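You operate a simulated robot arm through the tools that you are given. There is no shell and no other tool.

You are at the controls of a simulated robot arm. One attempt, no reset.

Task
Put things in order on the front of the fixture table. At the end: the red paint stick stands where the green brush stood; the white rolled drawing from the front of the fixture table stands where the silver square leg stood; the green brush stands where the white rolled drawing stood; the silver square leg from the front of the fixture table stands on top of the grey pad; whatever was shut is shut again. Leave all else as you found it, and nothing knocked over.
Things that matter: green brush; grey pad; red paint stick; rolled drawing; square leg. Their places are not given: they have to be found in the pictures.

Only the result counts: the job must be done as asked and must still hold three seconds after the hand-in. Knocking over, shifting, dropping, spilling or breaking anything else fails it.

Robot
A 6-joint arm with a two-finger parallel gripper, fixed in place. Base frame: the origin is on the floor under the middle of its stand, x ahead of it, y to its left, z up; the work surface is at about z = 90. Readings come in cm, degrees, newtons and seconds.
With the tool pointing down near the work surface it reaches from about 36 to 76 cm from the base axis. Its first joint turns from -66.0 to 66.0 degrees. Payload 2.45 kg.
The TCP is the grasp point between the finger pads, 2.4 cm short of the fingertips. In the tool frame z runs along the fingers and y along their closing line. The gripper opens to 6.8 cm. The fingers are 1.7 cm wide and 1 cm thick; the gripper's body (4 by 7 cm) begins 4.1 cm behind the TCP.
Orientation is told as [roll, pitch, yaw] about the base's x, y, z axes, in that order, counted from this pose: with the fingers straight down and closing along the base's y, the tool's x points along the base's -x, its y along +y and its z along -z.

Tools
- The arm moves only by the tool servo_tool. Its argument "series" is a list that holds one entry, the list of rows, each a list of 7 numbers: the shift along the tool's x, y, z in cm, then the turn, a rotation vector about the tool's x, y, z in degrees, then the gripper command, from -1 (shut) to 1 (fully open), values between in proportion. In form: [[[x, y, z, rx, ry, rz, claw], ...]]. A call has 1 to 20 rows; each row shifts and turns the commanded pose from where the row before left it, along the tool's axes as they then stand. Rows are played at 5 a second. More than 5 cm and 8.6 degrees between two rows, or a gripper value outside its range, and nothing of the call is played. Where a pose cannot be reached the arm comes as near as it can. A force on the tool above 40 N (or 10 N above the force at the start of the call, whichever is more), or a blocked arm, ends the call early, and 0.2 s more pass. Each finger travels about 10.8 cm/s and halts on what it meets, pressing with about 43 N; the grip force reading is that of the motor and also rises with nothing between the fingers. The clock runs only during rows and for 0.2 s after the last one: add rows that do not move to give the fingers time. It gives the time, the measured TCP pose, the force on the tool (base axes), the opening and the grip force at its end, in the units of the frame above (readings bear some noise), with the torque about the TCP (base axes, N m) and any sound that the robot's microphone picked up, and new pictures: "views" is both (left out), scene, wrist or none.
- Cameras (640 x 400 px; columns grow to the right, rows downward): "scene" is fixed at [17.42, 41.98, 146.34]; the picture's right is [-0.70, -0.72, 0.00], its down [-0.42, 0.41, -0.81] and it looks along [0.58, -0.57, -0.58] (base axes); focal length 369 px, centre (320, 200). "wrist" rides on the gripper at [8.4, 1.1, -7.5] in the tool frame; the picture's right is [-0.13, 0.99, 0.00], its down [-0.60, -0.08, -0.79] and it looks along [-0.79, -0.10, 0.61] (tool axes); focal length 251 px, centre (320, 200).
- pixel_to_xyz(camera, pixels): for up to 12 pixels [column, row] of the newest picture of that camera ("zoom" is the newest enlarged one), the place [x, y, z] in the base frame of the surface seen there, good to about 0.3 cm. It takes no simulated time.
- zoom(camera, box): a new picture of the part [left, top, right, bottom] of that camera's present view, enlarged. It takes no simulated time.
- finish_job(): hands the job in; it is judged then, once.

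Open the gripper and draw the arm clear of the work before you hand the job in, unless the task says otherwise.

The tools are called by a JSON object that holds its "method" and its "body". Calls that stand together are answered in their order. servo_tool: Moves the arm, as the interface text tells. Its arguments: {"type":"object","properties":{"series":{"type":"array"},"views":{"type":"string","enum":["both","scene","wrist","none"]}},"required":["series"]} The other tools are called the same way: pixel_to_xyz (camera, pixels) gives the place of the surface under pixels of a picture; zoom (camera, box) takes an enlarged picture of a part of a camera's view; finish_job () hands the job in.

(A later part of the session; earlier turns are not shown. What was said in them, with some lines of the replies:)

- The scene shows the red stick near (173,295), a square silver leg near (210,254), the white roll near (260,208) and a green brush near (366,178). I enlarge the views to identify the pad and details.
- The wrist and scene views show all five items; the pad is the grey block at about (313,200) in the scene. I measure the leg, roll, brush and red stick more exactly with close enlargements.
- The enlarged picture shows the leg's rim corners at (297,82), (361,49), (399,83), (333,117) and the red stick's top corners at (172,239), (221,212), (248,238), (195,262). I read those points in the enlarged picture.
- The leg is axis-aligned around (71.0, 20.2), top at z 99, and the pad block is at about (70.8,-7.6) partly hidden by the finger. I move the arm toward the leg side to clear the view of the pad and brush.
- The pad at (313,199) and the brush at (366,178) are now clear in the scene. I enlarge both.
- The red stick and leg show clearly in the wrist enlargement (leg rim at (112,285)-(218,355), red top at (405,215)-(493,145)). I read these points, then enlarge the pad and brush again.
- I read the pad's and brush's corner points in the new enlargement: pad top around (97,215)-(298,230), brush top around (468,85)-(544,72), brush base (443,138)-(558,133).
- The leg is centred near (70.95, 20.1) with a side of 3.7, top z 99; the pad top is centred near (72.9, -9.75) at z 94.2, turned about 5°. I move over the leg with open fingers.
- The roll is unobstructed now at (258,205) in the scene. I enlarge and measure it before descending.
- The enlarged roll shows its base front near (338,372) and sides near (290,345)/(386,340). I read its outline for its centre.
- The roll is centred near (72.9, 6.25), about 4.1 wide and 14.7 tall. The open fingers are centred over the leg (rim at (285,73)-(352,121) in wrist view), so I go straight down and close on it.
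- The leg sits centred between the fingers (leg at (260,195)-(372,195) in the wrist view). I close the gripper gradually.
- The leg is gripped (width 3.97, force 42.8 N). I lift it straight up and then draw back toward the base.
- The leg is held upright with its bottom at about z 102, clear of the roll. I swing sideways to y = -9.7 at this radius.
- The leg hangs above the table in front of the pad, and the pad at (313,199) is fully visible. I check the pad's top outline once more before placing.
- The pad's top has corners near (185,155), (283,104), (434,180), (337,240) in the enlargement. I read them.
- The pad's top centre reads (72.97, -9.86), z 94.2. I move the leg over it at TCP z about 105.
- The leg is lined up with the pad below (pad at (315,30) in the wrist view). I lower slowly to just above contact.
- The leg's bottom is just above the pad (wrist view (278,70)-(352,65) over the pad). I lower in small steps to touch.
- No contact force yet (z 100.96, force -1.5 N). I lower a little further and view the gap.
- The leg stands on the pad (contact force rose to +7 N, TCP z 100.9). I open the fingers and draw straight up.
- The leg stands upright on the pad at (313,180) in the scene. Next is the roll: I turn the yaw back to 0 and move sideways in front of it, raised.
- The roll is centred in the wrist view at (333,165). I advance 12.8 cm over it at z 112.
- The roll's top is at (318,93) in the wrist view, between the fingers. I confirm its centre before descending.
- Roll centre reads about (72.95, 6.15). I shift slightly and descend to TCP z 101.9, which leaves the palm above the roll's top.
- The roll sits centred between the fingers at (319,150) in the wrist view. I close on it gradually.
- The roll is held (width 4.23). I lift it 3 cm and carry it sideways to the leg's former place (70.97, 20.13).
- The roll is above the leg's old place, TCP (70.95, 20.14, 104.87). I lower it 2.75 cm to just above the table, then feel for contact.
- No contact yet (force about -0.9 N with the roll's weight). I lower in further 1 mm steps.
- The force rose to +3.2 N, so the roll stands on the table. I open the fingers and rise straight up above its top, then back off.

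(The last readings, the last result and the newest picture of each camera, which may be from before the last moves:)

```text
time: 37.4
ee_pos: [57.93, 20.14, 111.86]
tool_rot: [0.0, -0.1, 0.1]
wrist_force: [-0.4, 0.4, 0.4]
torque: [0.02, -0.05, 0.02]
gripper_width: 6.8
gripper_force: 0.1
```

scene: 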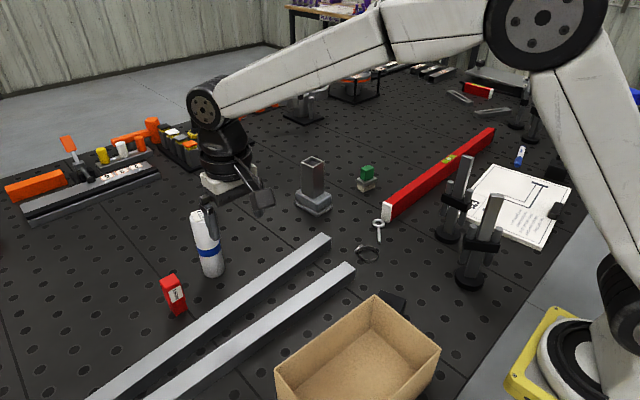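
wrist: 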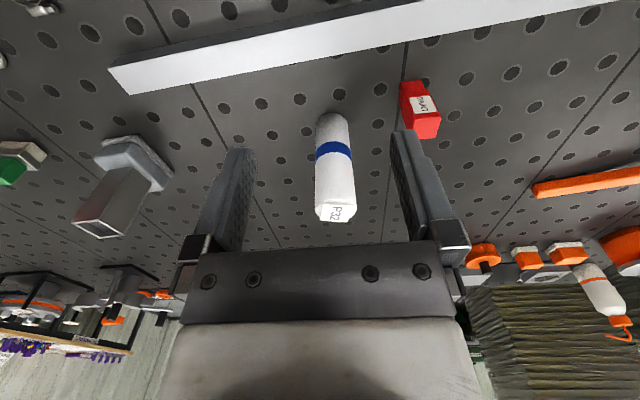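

The roll stands upright at (207,243) in the scene. I now swing over to the brush side, keeping high and drawn back, and check heights around the brush.

{"method": "servo_tool", "body": {"series": [[[0, -1.5, 0, 0, 0, 0, 1], [0, -3, 0, 0, 0, 0, 1], [0, -3, 0, 0, 0, 0, 1], [0, -3, 0, 0, 0, 0, 1], [0, -3, 0, 0, 0, 0, 1], [0, -3, 0, 0, 0, 0, 1], [0, -3, 0, 0, 0, 0, 1], [0, -3, 0, 0, 0, 0, 1], [0, -3, 0, 0, 0, 0, 1], [0, -3, 0, 0, 0, 0, 1], [0, -3, 0, 0, 0, 0, 1], [0, -3, 0, 0, 0, 0, 1], [0, -3, 0, 0, 0, 0, 1], [0, -3, 0, 0, 0, 0, 1], [0, -3, 0, 0, 0, 0, 1], [0, -2.34, 0, 0, 0, 4, 1], [0, 0, 0, 0, 0, 4, 1], [0, 0, 0, 0, 0, 4, 1], [0, 0, 0, 0, 0, 0, 1], [0, 0, 0, 0, 0, 0, 1]]], "views": "both"}}

```text
time: 41.6
ee_pos: [58.07, -25.7, 111.95]
tool_rot: [-0.1, 0.0, -12.1]
wrist_force: [-0.3, 0.2, -0.5]
torque: [0.01, 0.0, 0.0]
gripper_width: 6.8
gripper_force: 0.0
```

scene: 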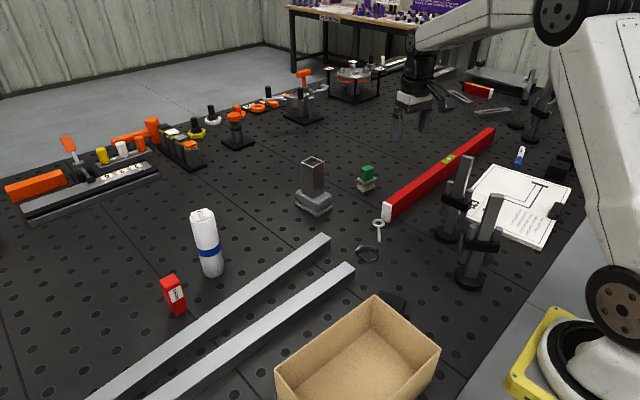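
wrist: 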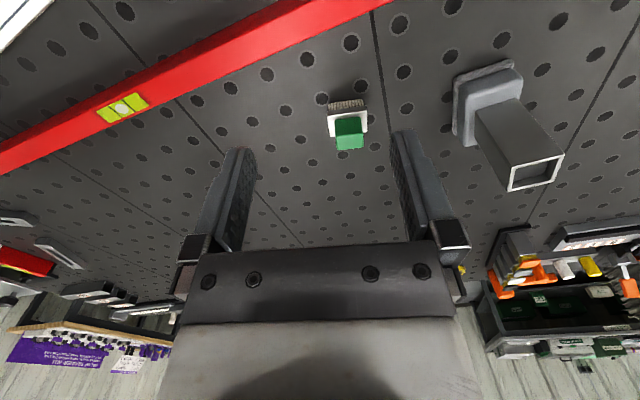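

The brush shows at (348,128) in the wrist view, nearly square with the tool. I enlarge it to get its pose.

{"method": "zoom", "body": {"camera": "wrist", "box": [308, 85, 388, 160]}}

{"method": "pixel_to_xyz", "body": {"camera": "scene", "pixels": [[387, 205], [386, 216], [420, 180], [450, 160], [395, 203]]}}

```text
5.33 times, centred on (348, 122) of wrist
```

zoom: 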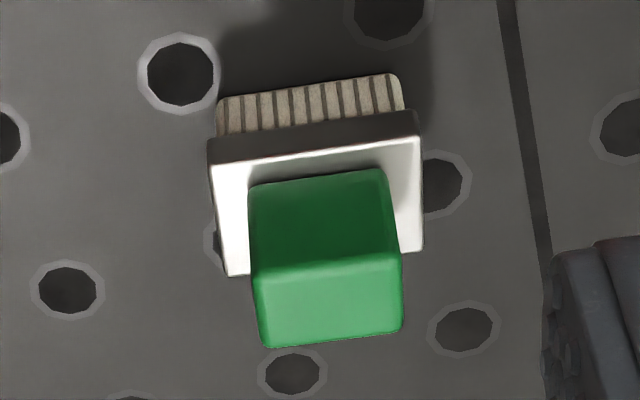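

```text
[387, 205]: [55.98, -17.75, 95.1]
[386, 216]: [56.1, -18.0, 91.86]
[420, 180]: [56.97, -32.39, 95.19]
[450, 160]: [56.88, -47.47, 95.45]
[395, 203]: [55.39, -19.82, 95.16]
```

The handle's top (light green face) spans (257,275)-(400,340) in the enlargement. I read its corners and the ferrule's.

{"method": "pixel_to_xyz", "body": {"camera": "zoom", "pixels": [[262, 282], [397, 262], [268, 340], [398, 324], [332, 300], [216, 166], [416, 142], [230, 270], [418, 245], [255, 190], [380, 175], [322, 230]]}}

```text
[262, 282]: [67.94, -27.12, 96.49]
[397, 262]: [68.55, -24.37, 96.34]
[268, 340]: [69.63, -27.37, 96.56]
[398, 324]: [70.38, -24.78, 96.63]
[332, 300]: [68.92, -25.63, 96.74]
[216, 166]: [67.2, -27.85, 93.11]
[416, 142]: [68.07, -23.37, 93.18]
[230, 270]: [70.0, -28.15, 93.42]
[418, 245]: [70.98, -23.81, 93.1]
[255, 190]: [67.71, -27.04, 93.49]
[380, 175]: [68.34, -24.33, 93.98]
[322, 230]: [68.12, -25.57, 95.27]
```

The brush is centred at about (69.05, -25.8), yaw -12°, handle top z 96.6 and ferrule top z 93.3; that's also the goal for the red stick. I move above it.

{"method": "servo_tool", "body": {"series": [[[-1.8, 0.365, 1.7, 0, 0, 0, 1], [-1.8, 0.365, 1.8, 0, 0, 0, 1], [-1.8, 0.365, 1.8, 0, 0, 0, 1], [-1.8, 0.365, 1.8, 0, 0, 0, 1], [-1.8, 0.365, 1.8, 0, 0, 0, 1], [-1.76, 0.36, 1.6, 0, 0, 0, 1], [0, 0, 0, 0, 0, 0, 1], [0, 0, 0, 0, 0, 0, 1]]], "views": "both"}}

```text
time: 43.4
ee_pos: [69.12, -25.82, 101.57]
tool_rot: [0.0, 0.0, -12.1]
wrist_force: [0.0, -0.7, -0.3]
torque: [0.02, -0.02, -0.02]
gripper_width: 6.79
gripper_force: 0.0
```

scene: 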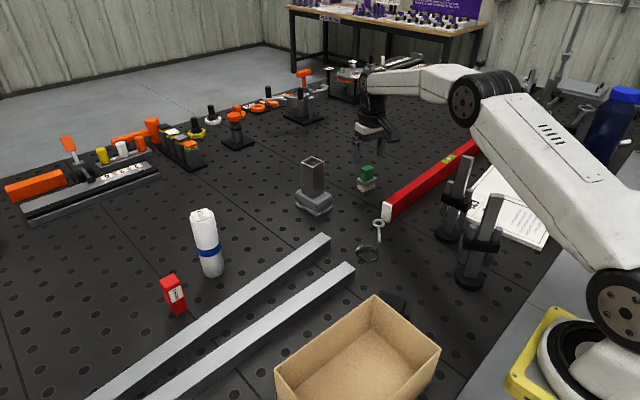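
wrist: 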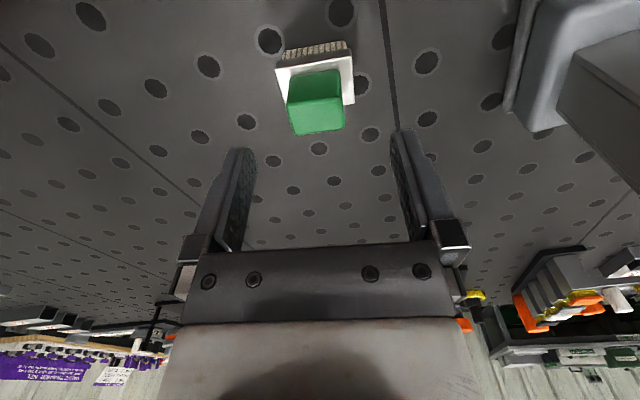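

The brush handle is at (317,118) in the wrist view, centred between the fingers. I descend to TCP z 96.5 so that the fingertips stay above the ferrule.

{"method": "servo_tool", "body": {"series": [[[0, 0, 1.5, 0, 0, 0, 1], [0, 0, 1.5, 0, 0, 0, 1], [0, 0, 1.2, 0, 0, 0, 1], [0, 0, 0.6, 0, 0, 0, 1], [0, 0, 0.25, 0, 0, 0, 1], [0, 0, 0, 0, 0, 0, 1], [0, 0, 0, 0, 0, 0, 1]]], "views": "both"}}

{"method": "zoom", "body": {"camera": "scene", "box": [330, 120, 410, 210]}}

```text
time: 45.0
ee_pos: [68.9, -25.87, 96.44]
tool_rot: [0.1, 0.1, -12.0]
wrist_force: [-0.8, 0.9, -0.1]
torque: [0.01, 0.04, -0.04]
gripper_width: 6.8
gripper_force: 0.0
```

scene: 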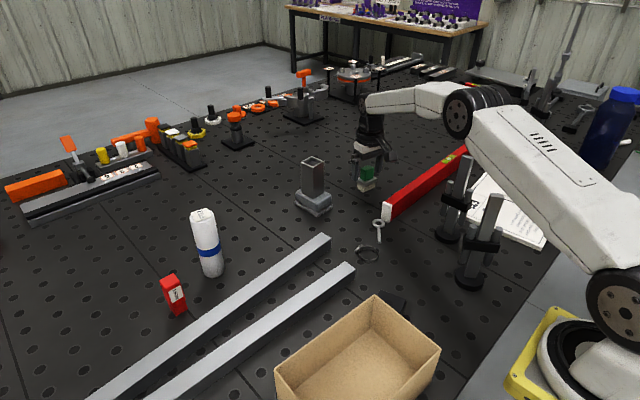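
wrist: 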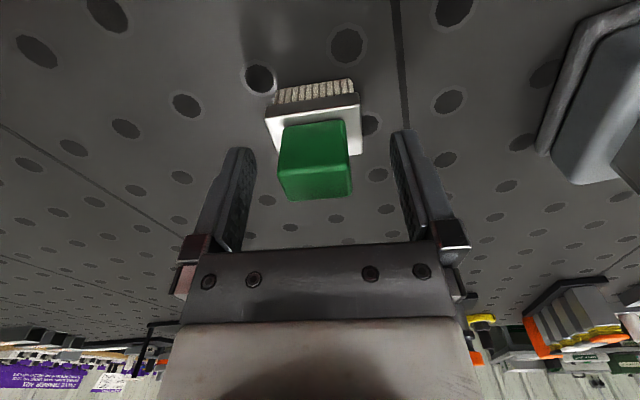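

```text
4.44 times, centred on (370, 165) of scene
```

zoom: 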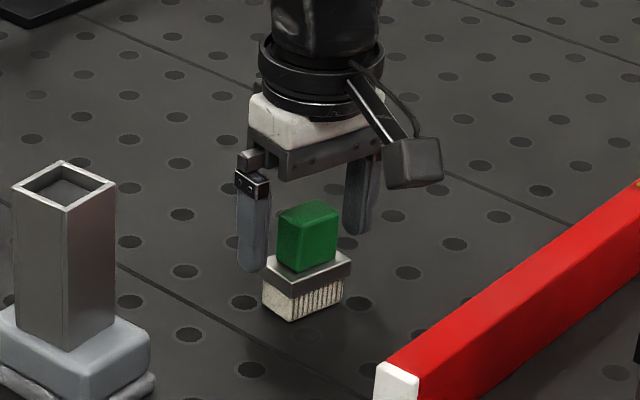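

The handle is between the fingers with the tips just above the ferrule. I close gradually.

{"method": "servo_tool", "body": {"series": [[[0, 0, 0, 0, 0, 0, 0.4], [0, 0, 0, 0, 0, 0, 0.1], [0, 0, 0, 0, 0, 0, -0.1], [0, 0, 0, 0, 0, 0, -0.3], [0, 0, 0, 0, 0, 0, -1], [0, 0, 0, 0, 0, 0, -1], [0, 0, 0, 0, 0, 0, -1]]], "views": "both"}}

{"method": "zoom", "body": {"camera": "scene", "box": [330, 120, 410, 210]}}

```text
time: 46.6
ee_pos: [68.98, -25.87, 96.42]
tool_rot: [0.0, -0.1, -12.0]
wrist_force: [0.0, 0.0, 1.4]
torque: [-0.03, 0.01, 0.0]
gripper_width: 3.11
gripper_force: 42.8
```

scene: 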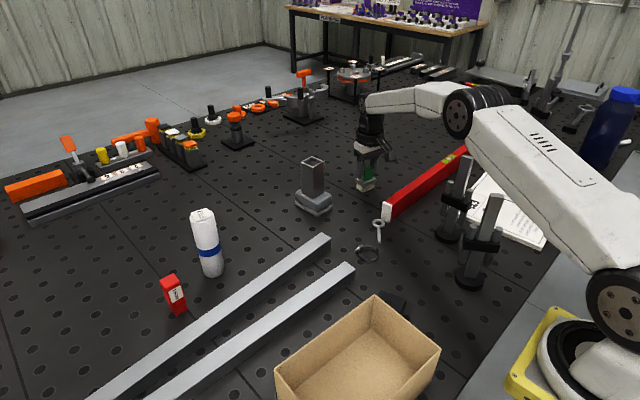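
wrist: 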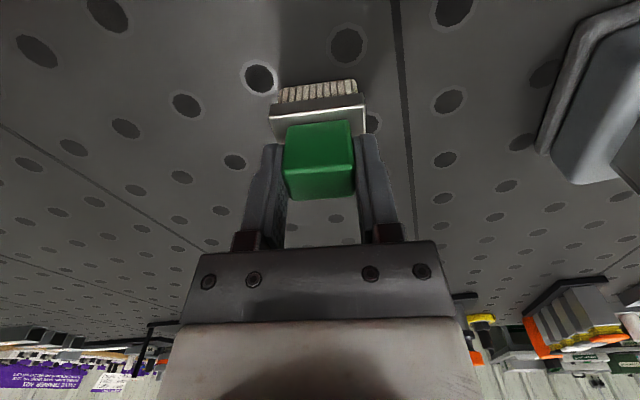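

```text
4.44 times, centred on (370, 165) of scene
```

zoom: 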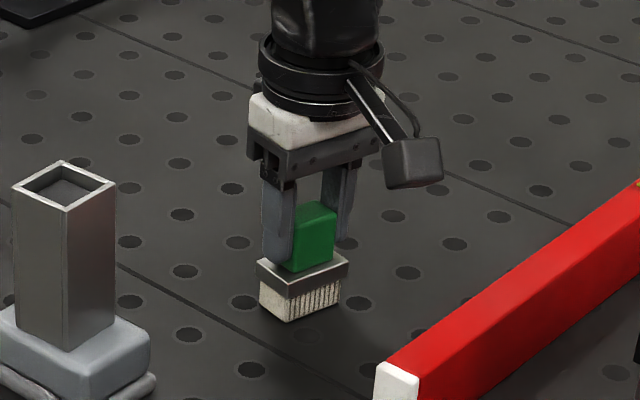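

The brush is gripped (width 3.11). I lift it straight up, turn the yaw to 0 in the air, and draw back.

{"method": "servo_tool", "body": {"series": [[[0, 0, -0.5, 0, 0, 0, -1], [0, 0, -1.2, 0, 0, 0, -1], [0, 0, -1.8, 0, 0, 0, -1], [0, 0, -1.8, 0, 0, 0, -1], [0, 0, -1.8, 0, 0, 0, -1], [0, 0, -1.8, 0, 0, -3, -1], [0, 0, -1.8, 0, 0, -3, -1], [0, 0, -1.8, 0, 0, -3, -1], [0, 0, -1.0, 0, 0, -3, -1], [1, 0, 0, 0, 0, 0, -1], [2, 0, 0, 0, 0, 0, -1], [2, 0, 0, 0, 0, 0, -1], [2, 0, 0, 0, 0, 0, -1], [2, 0, 0, 0, 0, 0, -1], [1, 0, 0, 0, 0, 0, -1], [0, 0, 0, 0, 0, 0, -1]]], "views": "both"}}

```text
time: 50.0
ee_pos: [58.96, -25.77, 109.95]
tool_rot: [0.0, -0.1, 0.0]
wrist_force: [-0.2, 0.5, -0.4]
torque: [0.0, 0.01, 0.01]
gripper_width: 3.12
gripper_force: 42.9
```

scene: 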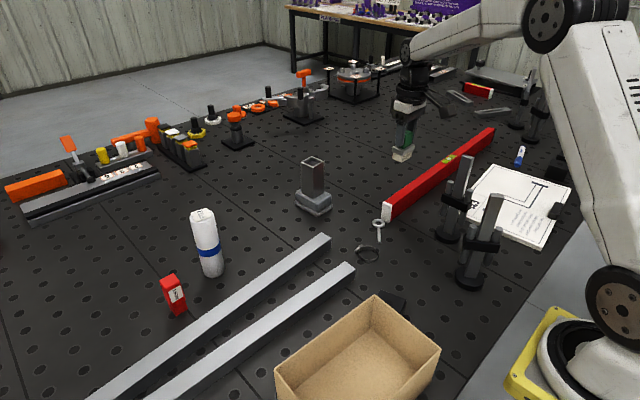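
wrist: 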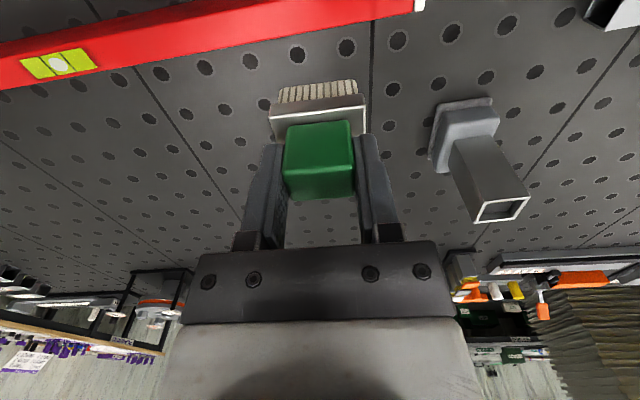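

The brush is held level at the tool centre. I swing to y = 6.1, still drawn back in front of the leg.

{"method": "servo_tool", "body": {"series": [[[0, 1.2, 0, 0, 0, 0, -1], [0, 2.5, 0, 0, 0, 0, -1], [0, 3, 0, 0, 0, 0, -1], [0, 3, 0, 0, 0, 0, -1], [0, 3, 0, 0, 0, 0, -1], [0, 3, 0, 0, 0, 0, -1], [0, 3, 0, 0, 0, 0, -1], [0, 3, 0, 0, 0, 0, -1], [0, 3, 0, 0, 0, 0, -1], [0, 3, 0, 0, 0, 0, -1], [0, 2.2, 0, 0, 0, 0, -1], [0, 1.0, 0, 0, 0, 0, -1], [0, 0, 0, 0, 0, 0, -1], [0, 0, 0, 0, 0, 0, -1]]], "views": "both"}}

```text
time: 53.0
ee_pos: [58.91, 5.04, 109.81]
tool_rot: [-0.1, 0.1, 0.0]
wrist_force: [1.0, 0.8, -1.1]
torque: [0.01, 0.01, 0.02]
gripper_width: 3.08
gripper_force: 43.3
```

scene: 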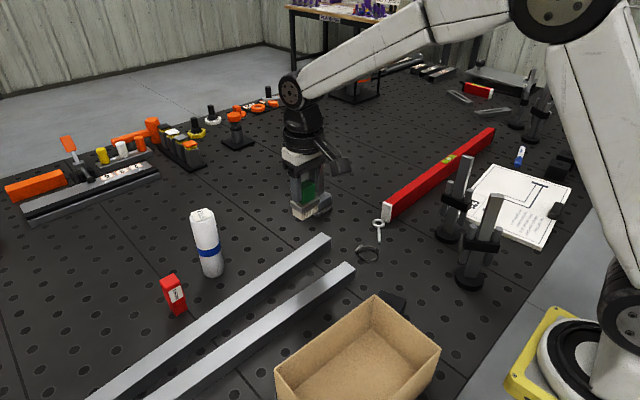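
wrist: 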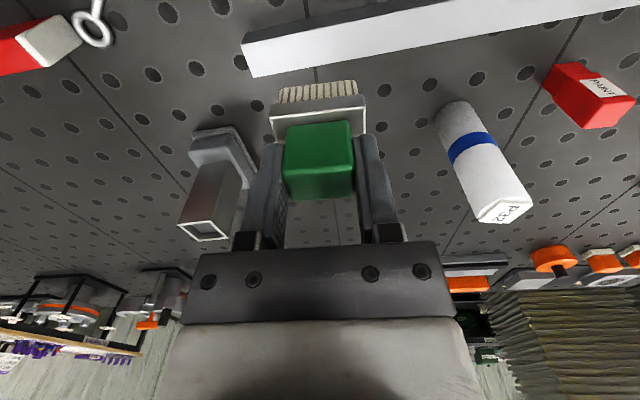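

The brush is at (310,200) in the scene, beside nothing tall ahead. I advance to (72.95, 6.1) while coming down to z 101.

{"method": "servo_tool", "body": {"series": [[[-1, 0.5, 0, 0, 0, 0, -1], [-2, 0.56, 0.5, 0, 0, 0, -1], [-2.2, 0, 1.2, 0, 0, 0, -1], [-2.2, 0, 1.4, 0, 0, 0, -1], [-2.2, 0, 1.6, 0, 0, 0, -1], [-2.2, 0, 1.6, 0, 0, 0, -1], [-1.5, 0, 1.6, 0, 0, 0, -1], [-0.72, 0, 1.0, 0, 0, 0, -1], [0, 0, 0, 0, 0, 0, -1], [0, 0, 0, 0, 0, 0, -1]]], "views": "both"}}

```text
time: 55.2
ee_pos: [72.88, 6.15, 100.91]
tool_rot: [0.0, 0.0, 0.0]
wrist_force: [0.5, -0.5, -0.4]
torque: [0.02, 0.01, 0.01]
gripper_width: 3.1
gripper_force: 43.1
```

scene: 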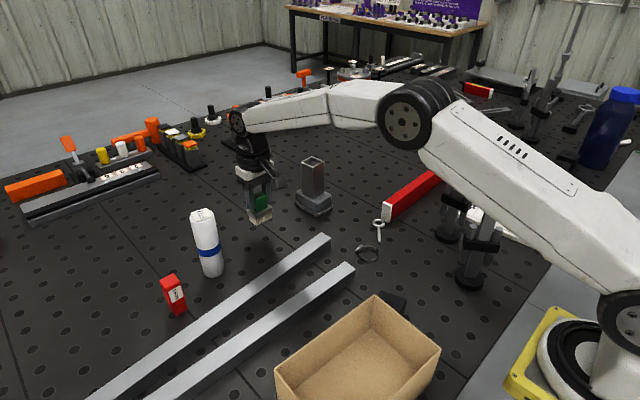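
wrist: 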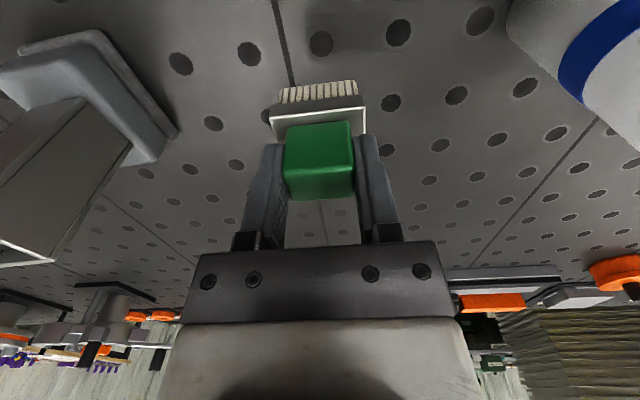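

The brush hangs over the roll's old place at TCP (72.9, 6.15, 100.9). I lower it to TCP z 96.6, just above the height it was gripped at.

{"method": "servo_tool", "body": {"series": [[[-0.03, 0, 1.0, 0, 0, 0, -1], [0, 0, 1.2, 0, 0, 0, -1], [0, 0, 1.0, 0, 0, 0, -1], [0, 0, 0.7, 0, 0, 0, -1], [0, 0, 0.4, 0, 0, 0, -1], [0, 0, 0, 0, 0, 0, -1], [0, 0, 0, 0, 0, 0, -1]]], "views": "none"}}

{"method": "servo_tool", "body": {"series": [[[0, 0, 0.1, 0, 0, 0, -1], [0, 0, 0.1, 0, 0, 0, -1], [0, 0, 0, 0, 0, 0, -1]]], "views": "both"}}

```text
time: 56.8
ee_pos: [73.13, 6.08, 96.69]
tool_rot: [-0.1, -0.2, 0.0]
wrist_force: [0.3, 0.2, 0.1]
torque: [0.01, -0.01, -0.03]
gripper_width: 3.1
gripper_force: 42.7
```

```text
time: 57.6
ee_pos: [72.99, 6.09, 96.48]
tool_rot: [0.0, 0.0, 0.0]
wrist_force: [0.4, 0.3, 0.1]
torque: [0.0, 0.0, 0.0]
gripper_width: 3.08
gripper_force: 42.7
```

scene: 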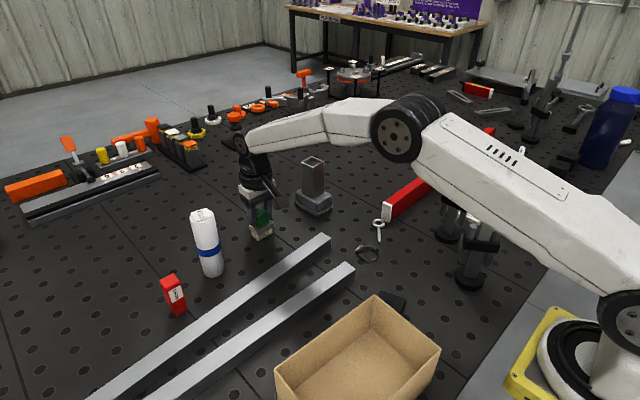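
wrist: 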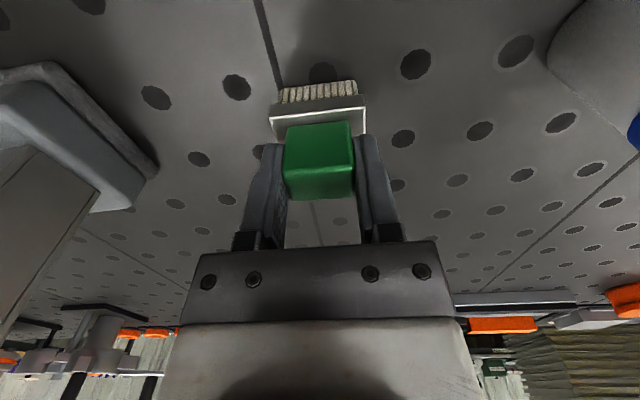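

No contact force yet at TCP z 96.48. I lower in 1 mm steps to touch.

{"method": "servo_tool", "body": {"series": [[[0, 0, 0.1, 0, 0, 0, -1], [0, 0, 0, 0, 0, 0, -1]]], "views": "none"}}

```text
time: 58.2
ee_pos: [72.99, 6.21, 96.42]
tool_rot: [0.0, 0.0, -0.1]
wrist_force: [0.0, -0.5, -0.6]
torque: [-0.02, -0.05, 0.0]
gripper_width: 3.13
gripper_force: 42.9
```

Still no contact (force -0.6 N). I lower another millimetre.

{"method": "servo_tool", "body": {"series": [[[0, 0, 0.1, 0, 0, 0, -1], [0, 0, 0, 0, 0, 0, -1]]], "views": "none"}}

```text
time: 58.8
ee_pos: [72.97, 6.05, 96.31]
tool_rot: [0.0, -0.1, 0.0]
wrist_force: [-2.3, -0.7, 5.8]
torque: [-0.02, 0.17, -0.01]
gripper_width: 3.1
gripper_force: 42.9
```

Contact is made (+5.8 N), so the brush stands on the table. I open the fingers, rise straight up and back off.

{"method": "servo_tool", "body": {"series": [[[0, 0, 0, 0, 0, 0, 0.0], [0, 0, 0, 0, 0, 0, 0.4], [0, 0, 0, 0, 0, 0, 1], [0, 0, 0, 0, 0, 0, 1], [0, 0, -0.6, 0, 0, 0, 1], [0, 0, -1.5, 0, 0, 0, 1], [0, 0, -2, 0, 0, 0, 1], [0, 0, -2, 0, 0, 0, 1], [0, 0, -2, 0, 0, 0, 1], [1, 0, -2, 0, 0, 0, 1], [2, 0, -2, 0, 0, 0, 1], [2.5, 0, -1.5, 0, 0, 0, 1], [2.5, 0, -1, 0, 0, 0, 1], [2.5, 0, 0, 0, 0, 0, 1], [2.5, 0, 0, 0, 0, 0, 1], [0, 0, 0, 0, 0, 0, 1]]], "views": "both"}}

```text
time: 62.2
ee_pos: [60.04, 6.08, 111.02]
tool_rot: [0.1, 0.0, 0.0]
wrist_force: [-0.3, -0.7, 1.0]
torque: [0.02, 0.0, 0.01]
gripper_width: 6.79
gripper_force: 0.1
```

scene: 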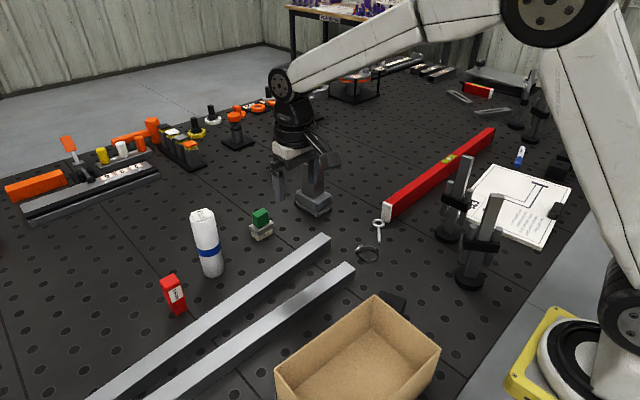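
wrist: 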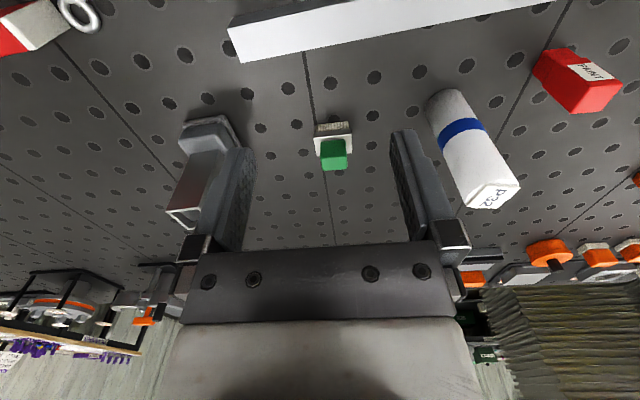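

The brush stands at (260,222) in the scene where the roll was. I now swing to the red stick's side at y = 30, drawn back to x = 55.

{"method": "servo_tool", "body": {"series": [[[0.5, 1.5, 0, 0, 0, 0, 1], [1, 3, 0, 0, 0, 0, 1], [1, 3, 0, 0, 0, 0, 1], [1, 3, 0, 0, 0, 0, 1], [1, 3, 0, 0, 0, 0, 1], [0.5, 3, 0, 0, 0, 0, 1], [0, 3, 0, 0, 0, 0, 1], [0, 3, 0, 0, 0, 0, 1], [0, 1.57, 0, 0, 0, 0, 1], [0, 0, 0, 0, 0, 0, 1], [0, 0, 0, 0, 0, 0, 1]]], "views": "both"}}

{"method": "zoom", "body": {"camera": "wrist", "box": [270, 80, 390, 180]}}

```text
time: 64.6
ee_pos: [54.89, 30.1, 110.73]
tool_rot: [0.0, 0.0, 0.0]
wrist_force: [0.0, 0.0, 0.0]
torque: [-0.01, -0.02, 0.0]
gripper_width: 6.8
gripper_force: 0.0
```

scene: 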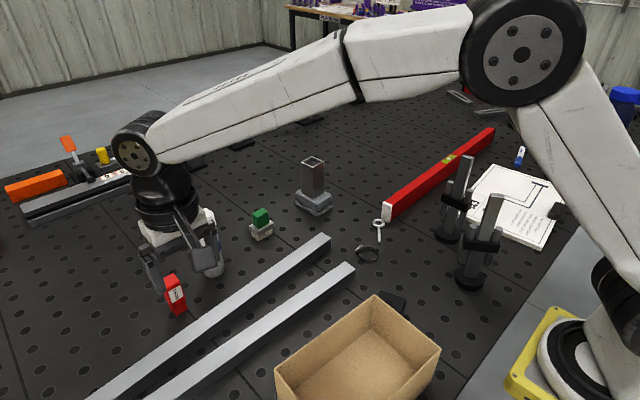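
wrist: 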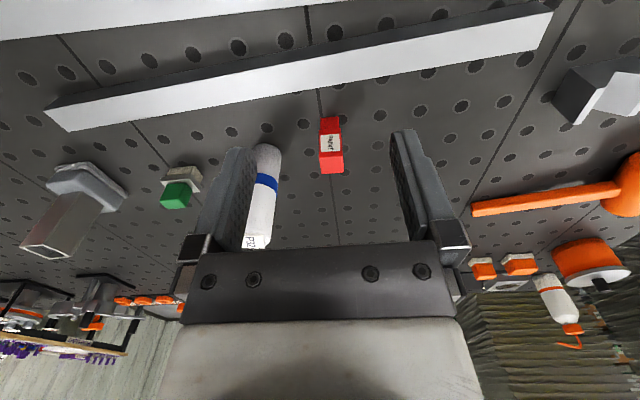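

```text
4.00 times, centred on (330, 130) of wrist
```

zoom: 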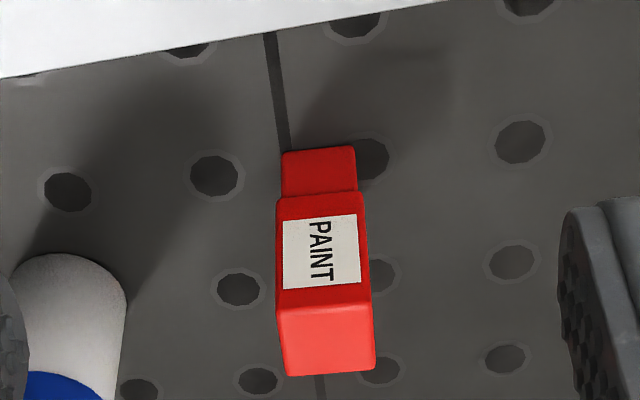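

The red stick is at (331,145) in the wrist view with its wider upper part 2.3 cm across. I read its top corners and the step in its body.

{"method": "pixel_to_xyz", "body": {"camera": "zoom", "pixels": [[280, 312], [369, 308], [290, 370], [371, 365], [325, 338], [282, 200], [362, 195], [287, 190], [354, 186], [287, 158], [350, 150], [320, 175]]}}

```text
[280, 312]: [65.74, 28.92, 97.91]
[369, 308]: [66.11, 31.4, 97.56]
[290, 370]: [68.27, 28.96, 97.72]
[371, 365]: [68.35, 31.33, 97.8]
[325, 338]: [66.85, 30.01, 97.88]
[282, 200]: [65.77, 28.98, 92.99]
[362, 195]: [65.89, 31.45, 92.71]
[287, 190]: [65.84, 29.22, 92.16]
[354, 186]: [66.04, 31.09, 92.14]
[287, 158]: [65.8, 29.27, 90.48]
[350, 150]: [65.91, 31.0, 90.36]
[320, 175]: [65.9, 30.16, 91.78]
```

The stick is centred at about (67.05, 30.15), top z 97.8, its wide part reaching down to z 92.4. I move over it at z 102.

{"method": "servo_tool", "body": {"series": [[[-1.5, 0.05, 0.8, 0, 0, 0, 1], [-2.2, 0, 1.4, 0, 0, 0, 1], [-2.2, 0, 1.4, 0, 0, 0, 1], [-2.2, 0, 1.4, 0, 0, 0, 1], [-2.2, 0, 1.6, 0, 0, 0, 1], [-1.86, 0, 1.9, 0, 0, 0, 1], [0, 0, 0, 0, 0, 0, 1], [0, 0, 0, 0, 0, 0, 1]]], "views": "both"}}

```text
time: 66.4
ee_pos: [67.21, 30.28, 102.44]
tool_rot: [0.0, -0.1, 0.0]
wrist_force: [-0.2, -0.4, -0.4]
torque: [0.01, -0.03, -0.03]
gripper_width: 6.79
gripper_force: 0.1
```

scene: 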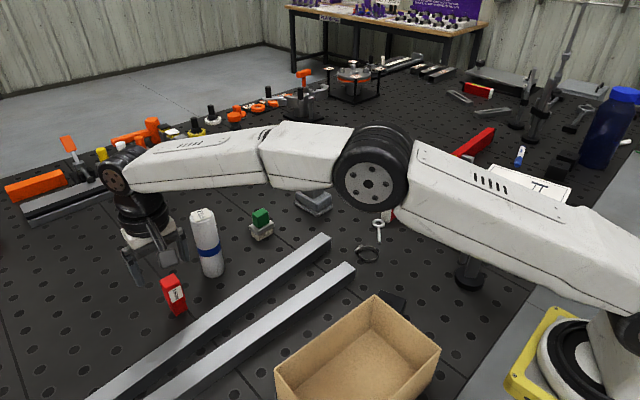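
wrist: 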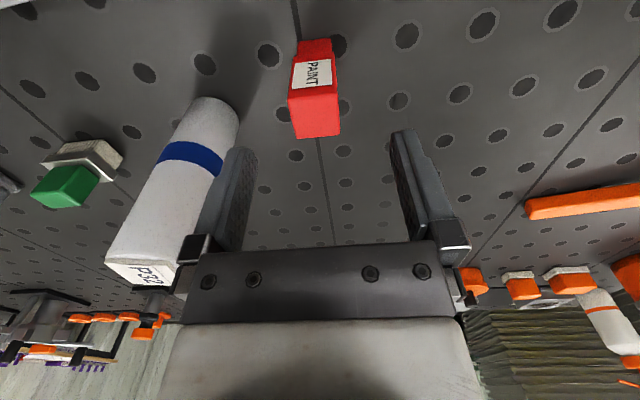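

The red stick's top is at (317,110) in the wrist view, centred between the fingers, and the roll is clear of the left finger. I descend to TCP z 95.6.

{"method": "servo_tool", "body": {"series": [[[0.05, -0.05, 1.5, 0, 0, 0, 1], [0, 0, 1.8, 0, 0, 0, 1], [0, 0, 1.6, 0, 0, 0, 1], [0, 0, 1.2, 0, 0, 0, 1], [0, 0, 0.6, 0, 0, 0, 1], [0, 0, 0, 0, 0, 0, 1], [0, 0, 0, 0, 0, 0, 1]]], "views": "both"}}

```text
time: 68.0
ee_pos: [67.04, 30.16, 95.61]
tool_rot: [0.0, -0.2, 0.0]
wrist_force: [0.9, 0.6, 0.5]
torque: [0.0, -0.02, -0.03]
gripper_width: 6.8
gripper_force: 0.1
```

scene: 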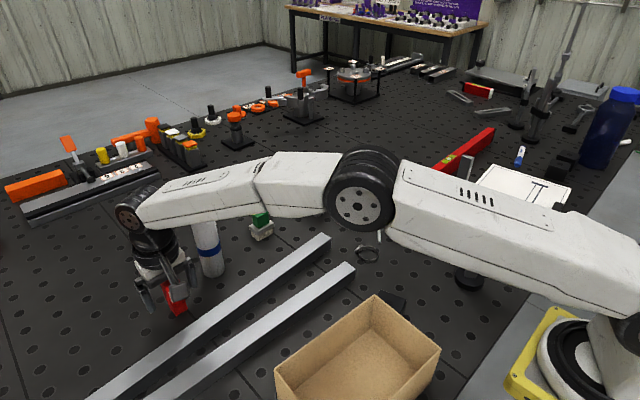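
wrist: 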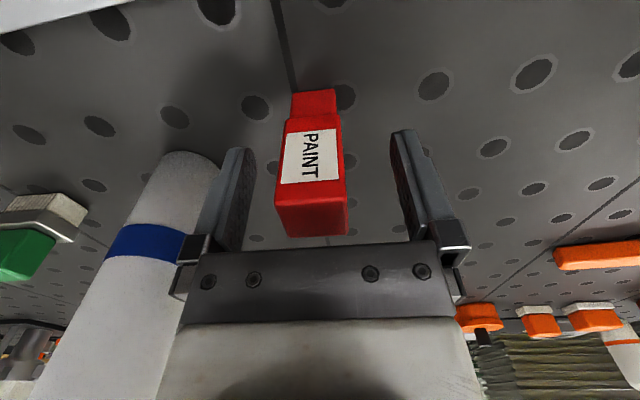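

The stick is between the fingers at (312,165) and the roll's untouched to the left. I close gradually.

{"method": "servo_tool", "body": {"series": [[[0, -0.05, 0, 0, 0, 0, 0.3], [0, 0, 0, 0, 0, 0, 0.0], [0, 0, 0, 0, 0, 0, -0.2], [0, 0, 0, 0, 0, 0, -0.4], [0, 0, 0, 0, 0, 0, -1], [0, 0, 0, 0, 0, 0, -1], [0, 0, 0, 0, 0, 0, -1]]], "views": "both"}}

```text
time: 69.6
ee_pos: [67.15, 30.17, 95.69]
tool_rot: [0.0, 0.0, 0.0]
wrist_force: [0.2, -0.2, 0.9]
torque: [-0.02, -0.03, 0.01]
gripper_width: 2.65
gripper_force: 41.7
```

scene: 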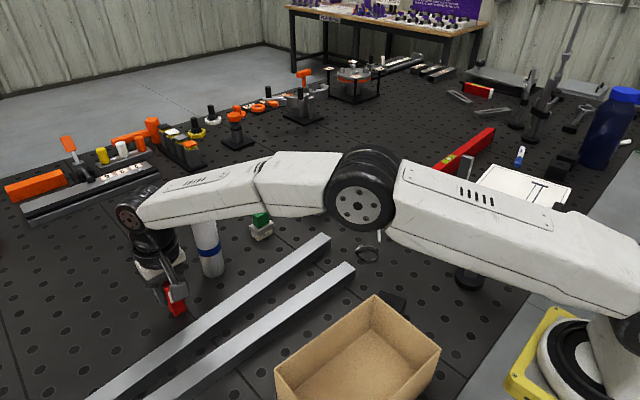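
wrist: 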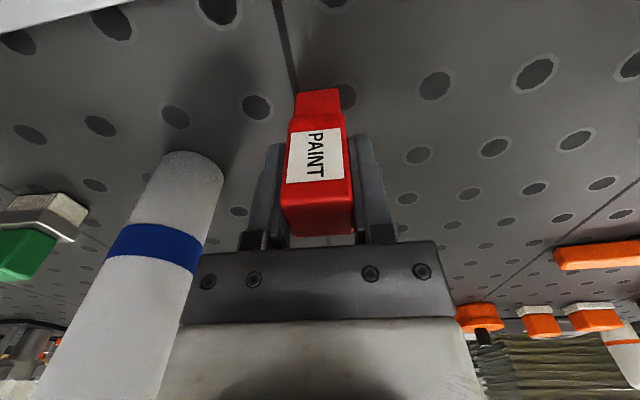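

The stick is gripped (width 2.65). I lift straight up, then draw back to x of about 57 at z 110.

{"method": "servo_tool", "body": {"series": [[[0, 0, -0.5, 0, 0, 0, -1], [0, 0, -1.2, 0, 0, 0, -1], [0, 0, -1.8, 0, 0, 0, -1], [0, 0, -1.8, 0, 0, 0, -1], [0, 0, -1.8, 0, 0, 0, -1], [0.5, 0, -1.8, 0, 0, 0, -1], [1.5, 0, -1.8, 0, 0, 0, -1], [2, 0, -1.8, 0, 0, 0, -1], [2, 0, -1.2, 0, 0, 0, -1], [2, 0, -0.6, 0, 0, 0, -1], [1.5, 0, 0, 0, 0, 0, -1], [0.5, 0, 0, 0, 0, 0, -1], [0, 0, 0, 0, 0, 0, -1], [0, 0, 0, 0, 0, 0, -1]]], "views": "both"}}

```text
time: 72.6
ee_pos: [56.99, 30.08, 109.81]
tool_rot: [0.0, 0.0, 0.0]
wrist_force: [0.2, -0.4, -1.0]
torque: [0.0, -0.03, 0.03]
gripper_width: 2.64
gripper_force: 41.1
```

scene: 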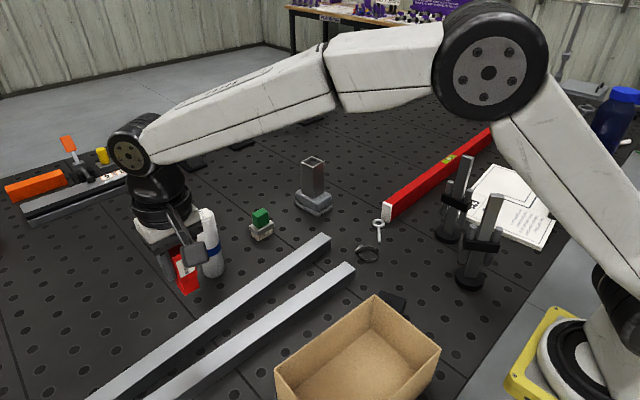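
wrist: 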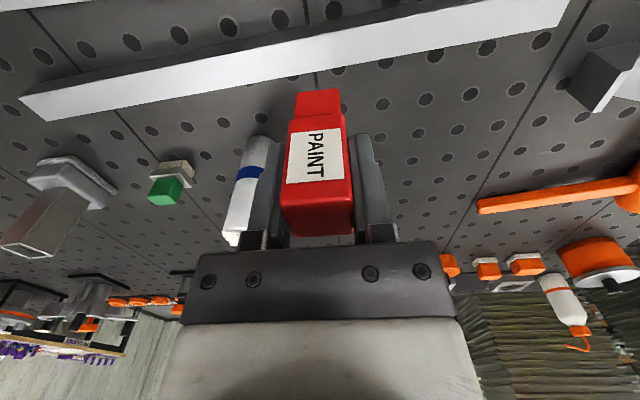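

The stick is held securely and everything else stands. I swing along y in front of the standing items.

{"method": "servo_tool", "body": {"series": [[[0, -1.2, 0, 0, 0, 0, -1], [0, -2.5, 0, 0, 0, 0, -1], [0, -3, 0, 0, 0, 0, -1], [0, -3, 0, 0, 0, 0, -1], [0, -3, 0, 0, 0, 0, -1], [0, -3, 0, 0, 0, 0, -1], [0, -3, 0, 0, 0, 0, -1], [0, -3, 0, 0, 0, 0, -1], [0, -3, 0, 0, 0, 0, -1], [0, -3, 0, 0, 0, 0, -1], [0, -3, 0, 0, 0, 0, -1], [0, -3, 0, 0, 0, 0, -1], [0, -3, 0, 0, 0, 0, -1], [0, -3, 0, 0, 0, 0, -1], [0, -3, 0, 0, 0, 0, -1], [0, -3, 0, 0, 0, 0, -1], [0, -3, 0, 0, 0, 0, -1], [0, -3, 0, 0, 0, 0, -1], [0, -2.7, 0, 0, 0, 0, -1], [0, -1.5, 0, 0, 0, 0, -1]]], "views": "both"}}

```text
time: 76.8
ee_pos: [57.14, -25.96, 109.81]
tool_rot: [-0.1, 0.1, 0.1]
wrist_force: [0.4, 0.6, -1.5]
torque: [0.01, -0.01, -0.01]
gripper_width: 2.61
gripper_force: 41.7
```

scene: 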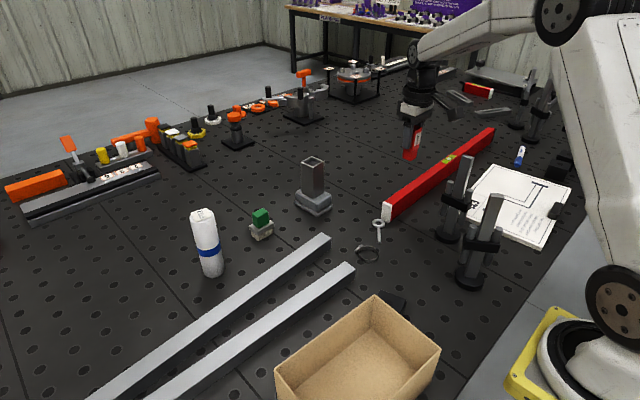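
wrist: 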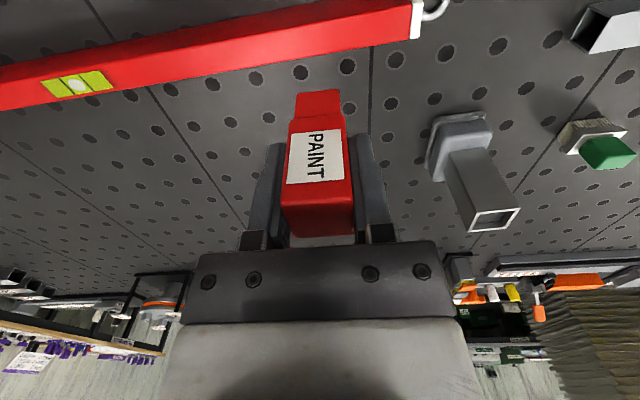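

The stick is at y ≈ -25.9. I advance to x = 69.0 over the brush's old place, coming down to z 101.

{"method": "servo_tool", "body": {"series": [[[-1, 0.05, 0, 0, 0, 0, -1], [-2, 0.05, 0.6, 0, 0, 0, -1], [-2.2, 0, 1.2, 0, 0, 0, -1], [-2.2, 0, 1.6, 0, 0, 0, -1], [-2.0, 0, 1.8, 0, 0, 0, -1], [-1.6, 0, 1.8, 0, 0, 0, -1], [-0.9, 0, 1.8, 0, 0, 0, -1], [0, 0, 0, 0, 0, 0, -1], [0, 0, 0, 0, 0, 0, -1]]], "views": "both"}}

```text
time: 78.8
ee_pos: [68.91, -25.79, 101.13]
tool_rot: [0.1, 0.1, 0.0]
wrist_force: [-0.7, 0.1, -0.4]
torque: [-0.01, 0.0, -0.02]
gripper_width: 2.67
gripper_force: 41.4
```

scene: 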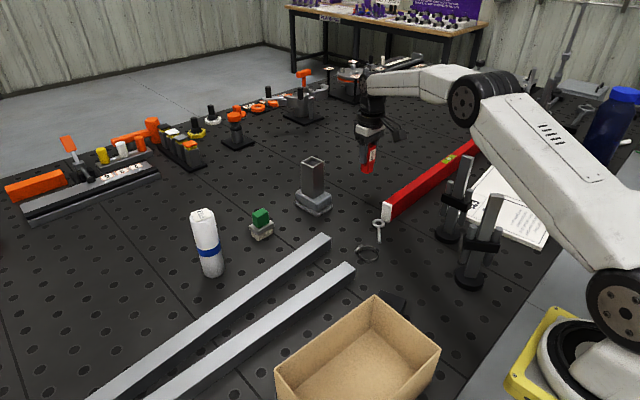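
wrist: 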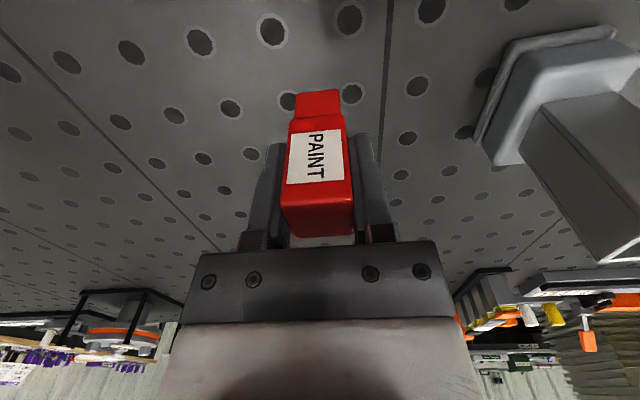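

The stick hangs at TCP (68.95, -25.8, 101.1) over the spot. I lower to about z 95.9, just above touch-down.

{"method": "servo_tool", "body": {"series": [[[-0.05, 0, 1.0, 0, 0, 0, -1], [0, 0, 1.3, 0, 0, 0, -1], [0, 0, 1.2, 0, 0, 0, -1], [0, 0, 0.9, 0, 0, 0, -1], [0, 0, 0.6, 0, 0, 0, -1], [0, 0, 0.2, 0, 0, 0, -1], [0, 0, 0, 0, 0, 0, -1], [0, 0, 0, 0, 0, 0, -1]]], "views": "none"}}

{"method": "servo_tool", "body": {"series": [[[0, 0, 0.1, 0, 0, 0, -1], [0, 0, 0.1, 0, 0, 0, -1], [0, 0, 0, 0, 0, 0, -1]]], "views": "both"}}

```text
time: 80.6
ee_pos: [69.16, -25.72, 95.98]
tool_rot: [0.1, 0.0, 0.1]
wrist_force: [0.2, -1.0, 0.1]
torque: [0.02, 0.01, -0.01]
gripper_width: 2.65
gripper_force: 41.9
```

```text
time: 81.4
ee_pos: [69.1, -25.67, 95.72]
tool_rot: [0.0, 0.1, 0.0]
wrist_force: [0.8, -0.8, 0.1]
torque: [0.0, 0.04, -0.02]
gripper_width: 2.64
gripper_force: 41.7
```

scene: 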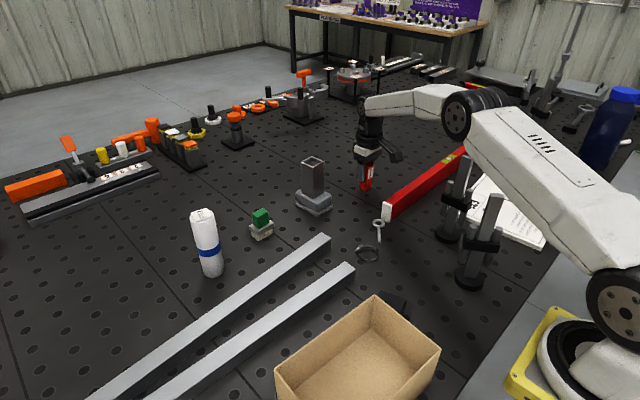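
wrist: 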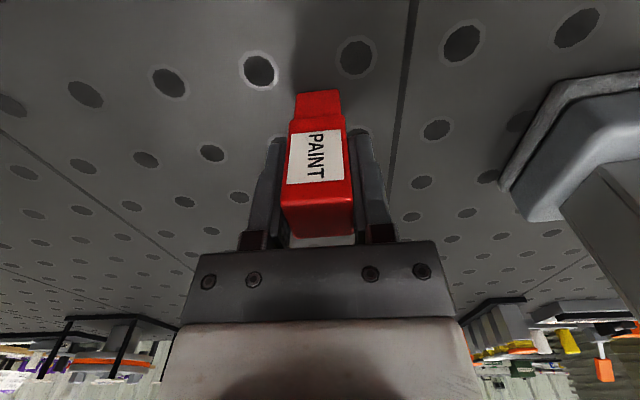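

No contact yet at z 95.72. I go on in 1 mm steps.

{"method": "servo_tool", "body": {"series": [[[0, 0, 0.1, 0, 0, 0, -1], [0, 0, 0, 0, 0, 0, -1]]], "views": "none"}}

```text
time: 82.0
ee_pos: [69.0, -25.62, 95.61]
tool_rot: [0.0, -0.2, -0.1]
wrist_force: [0.3, -0.7, 1.1]
torque: [0.01, 0.0, -0.02]
gripper_width: 2.63
gripper_force: 41.3
```

The force is +1.1 N, perhaps just touching; I go one more millimetre to be sure.

{"method": "servo_tool", "body": {"series": [[[0, -0.05, 0.1, 0, 0, 0, -1], [0, 0, 0, 0, 0, 0, -1]]], "views": "none"}}

```text
time: 82.6
ee_pos: [69.08, -25.61, 95.73]
tool_rot: [-0.1, -0.2, 0.2]
wrist_force: [-1.2, 2.7, 6.9]
torque: [0.16, 0.05, 0.02]
gripper_width: 2.66
gripper_force: 41.0
```

Contact is firm (+6.9 N), so the stick stands on the table. I open the fingers, rise straight up and back off.

{"method": "servo_tool", "body": {"series": [[[0, 0, 0, 0, 0, 0, -0.15], [0, 0, 0, 0, 0, 0, 0.2], [0, 0, 0, 0, 0, 0, 1], [0, 0, 0, 0, 0, 0, 1], [0, 0, -0.6, 0, 0, 0, 1], [0, 0, -1.5, 0, 0, 0, 1], [0, 0, -2, 0, 0, 0, 1], [0, 0, -2, 0, 0, 0, 1], [0, 0, -2, 0, 0, 0, 1], [1, 0, -2, 0, 0, 0, 1], [2, 0, -2, 0, 0, 0, 1], [2.5, 0, -2, 0, 0, 0, 1], [2.5, 0, -1, 0, 0, 0, 1], [2.5, 0, 0, 0, 0, 0, 1], [2.5, 0, 0, 0, 0, 0, 1], [0, 0, 0, 0, 0, 0, 1]]], "views": "both"}}

```text
time: 86.0
ee_pos: [56.12, -25.74, 110.5]
tool_rot: [0.0, -0.1, 0.0]
wrist_force: [-0.9, 0.5, 0.8]
torque: [0.02, -0.02, 0.02]
gripper_width: 6.8
gripper_force: 0.0
```

scene: 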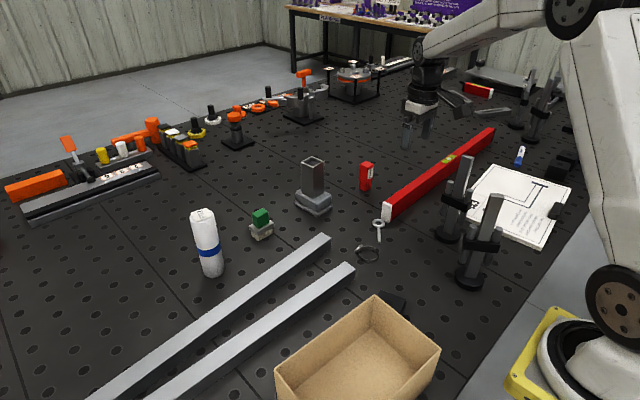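
wrist: 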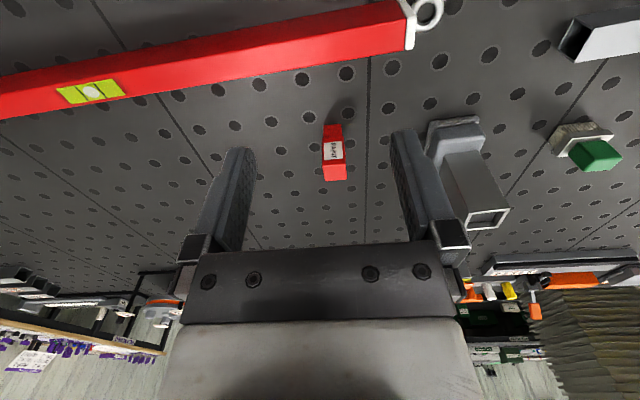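

All four items stand: roll (207,243), brush (261,224), leg on pad (313,185), red stick (367,176). I enlarge to verify they're upright and in place.

{"method": "zoom", "body": {"camera": "scene", "box": [170, 130, 410, 290]}}

{"method": "pixel_to_xyz", "body": {"camera": "scene", "pixels": [[367, 163], [365, 190], [203, 214], [213, 274], [261, 212], [260, 235], [313, 160], [313, 195], [302, 160], [323, 162]]}}

```text
2.50 times, centred on (290, 210) of scene
```

zoom: 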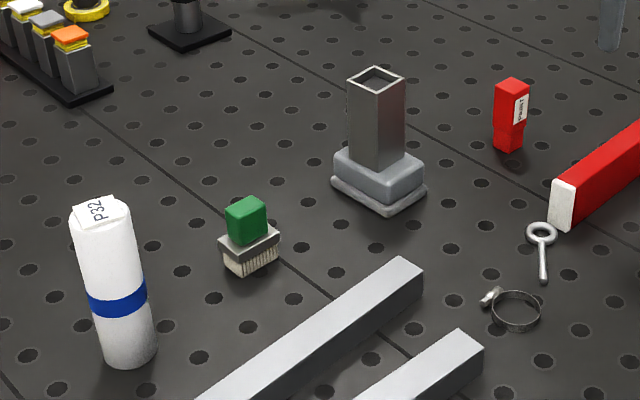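

```text
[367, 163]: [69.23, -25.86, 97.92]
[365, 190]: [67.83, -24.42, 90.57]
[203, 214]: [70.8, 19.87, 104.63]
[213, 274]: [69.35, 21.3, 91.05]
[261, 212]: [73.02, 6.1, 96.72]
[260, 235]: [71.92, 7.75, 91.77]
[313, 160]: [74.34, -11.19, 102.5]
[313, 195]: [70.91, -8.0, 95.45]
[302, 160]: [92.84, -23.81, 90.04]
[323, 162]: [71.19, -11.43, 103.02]
```

Everything is upright and within a few millimetres of its goal: red (69.2,-25.9), roll (70.8,20), brush (73,6.1), leg on the pad. I raise the arm clear with the gripper open and check that all stays still.

{"method": "servo_tool", "body": {"series": [[[0, 0, -2, 0, 0, 0, 1], [0, 2, -2, 0, 0, 0, 1], [0, 2.5, -2, 0, 0, 0, 1], [0, 3, -1, 0, 0, 0, 1], [0, 3, 0, 0, 0, 0, 1], [0, 3, 0, 0, 0, 0, 1], [1, 3, 0, 0, 0, 0, 1], [1, 3, 0, 0, 0, 0, 1], [1, 3, 0, 0, 0, 0, 1], [1, 3, 0, 0, 0, 0, 1], [1, 3, 0, 0, 0, 0, 1], [1, 2, 0, 0, 0, 0, 1], [0, 0, 0, 0, 0, 0, 1], [0, 0, 0, 0, 0, 0, 1], [0, 0, 0, 0, 0, 0, 1]]], "views": "both"}}

```text
time: 89.2
ee_pos: [50.01, 4.69, 117.56]
tool_rot: [0.0, 0.0, -0.1]
wrist_force: [-0.8, 0.5, 0.3]
torque: [-0.02, 0.04, -0.01]
gripper_width: 6.8
gripper_force: 0.0
```

scene: 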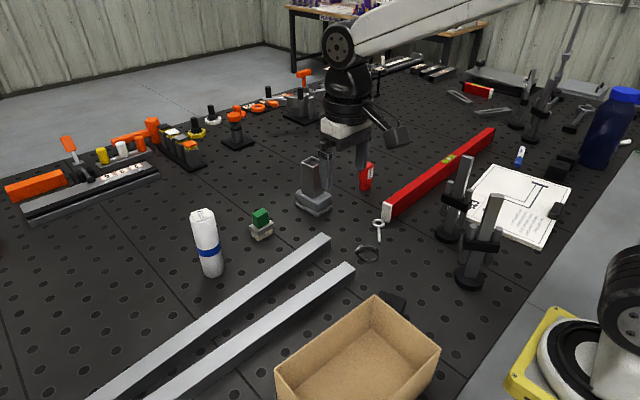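
wrist: 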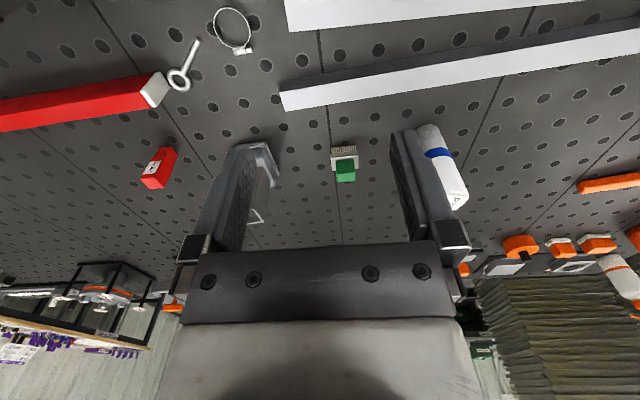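

The arm is back near its starting pose with the gripper open, and all items stand still in their places with nothing else shifted. I hand the job in.

{"method": "finish_job", "body": {}}

```text
The job is handed in.
```

All four items are in their new places, and I've handed the job in. The hand-in gave no verdict, so the result below rests on my last pictures and position readings.

| Item | Now stands | Reading (x, y in cm) | Goal (x, y in cm) |
|---|---|---|---|
| Red paint stick | where the green brush stood | 69.2, -25.9 | 69.05, -25.8 |
| White rolled drawing | where the square leg stood | 70.8, 19.9 | 70.97, 20.1 |
| Green brush | where the rolled drawing stood | 73.0, 6.1 | 72.95, 6.1 |
| Silver square leg | on top of the grey pad | 72.9, -9.7 at release | 72.97, -9.9 (pad centre) |

All four stand upright. I saw nothing else shifted or knocked over. I found nothing that had to be opened, so there was nothing to shut again. The brush now stands turned about 12° from how it stood before, and the leg about 5°. The gripper is open and the arm is back near its starting pose, clear of the work.
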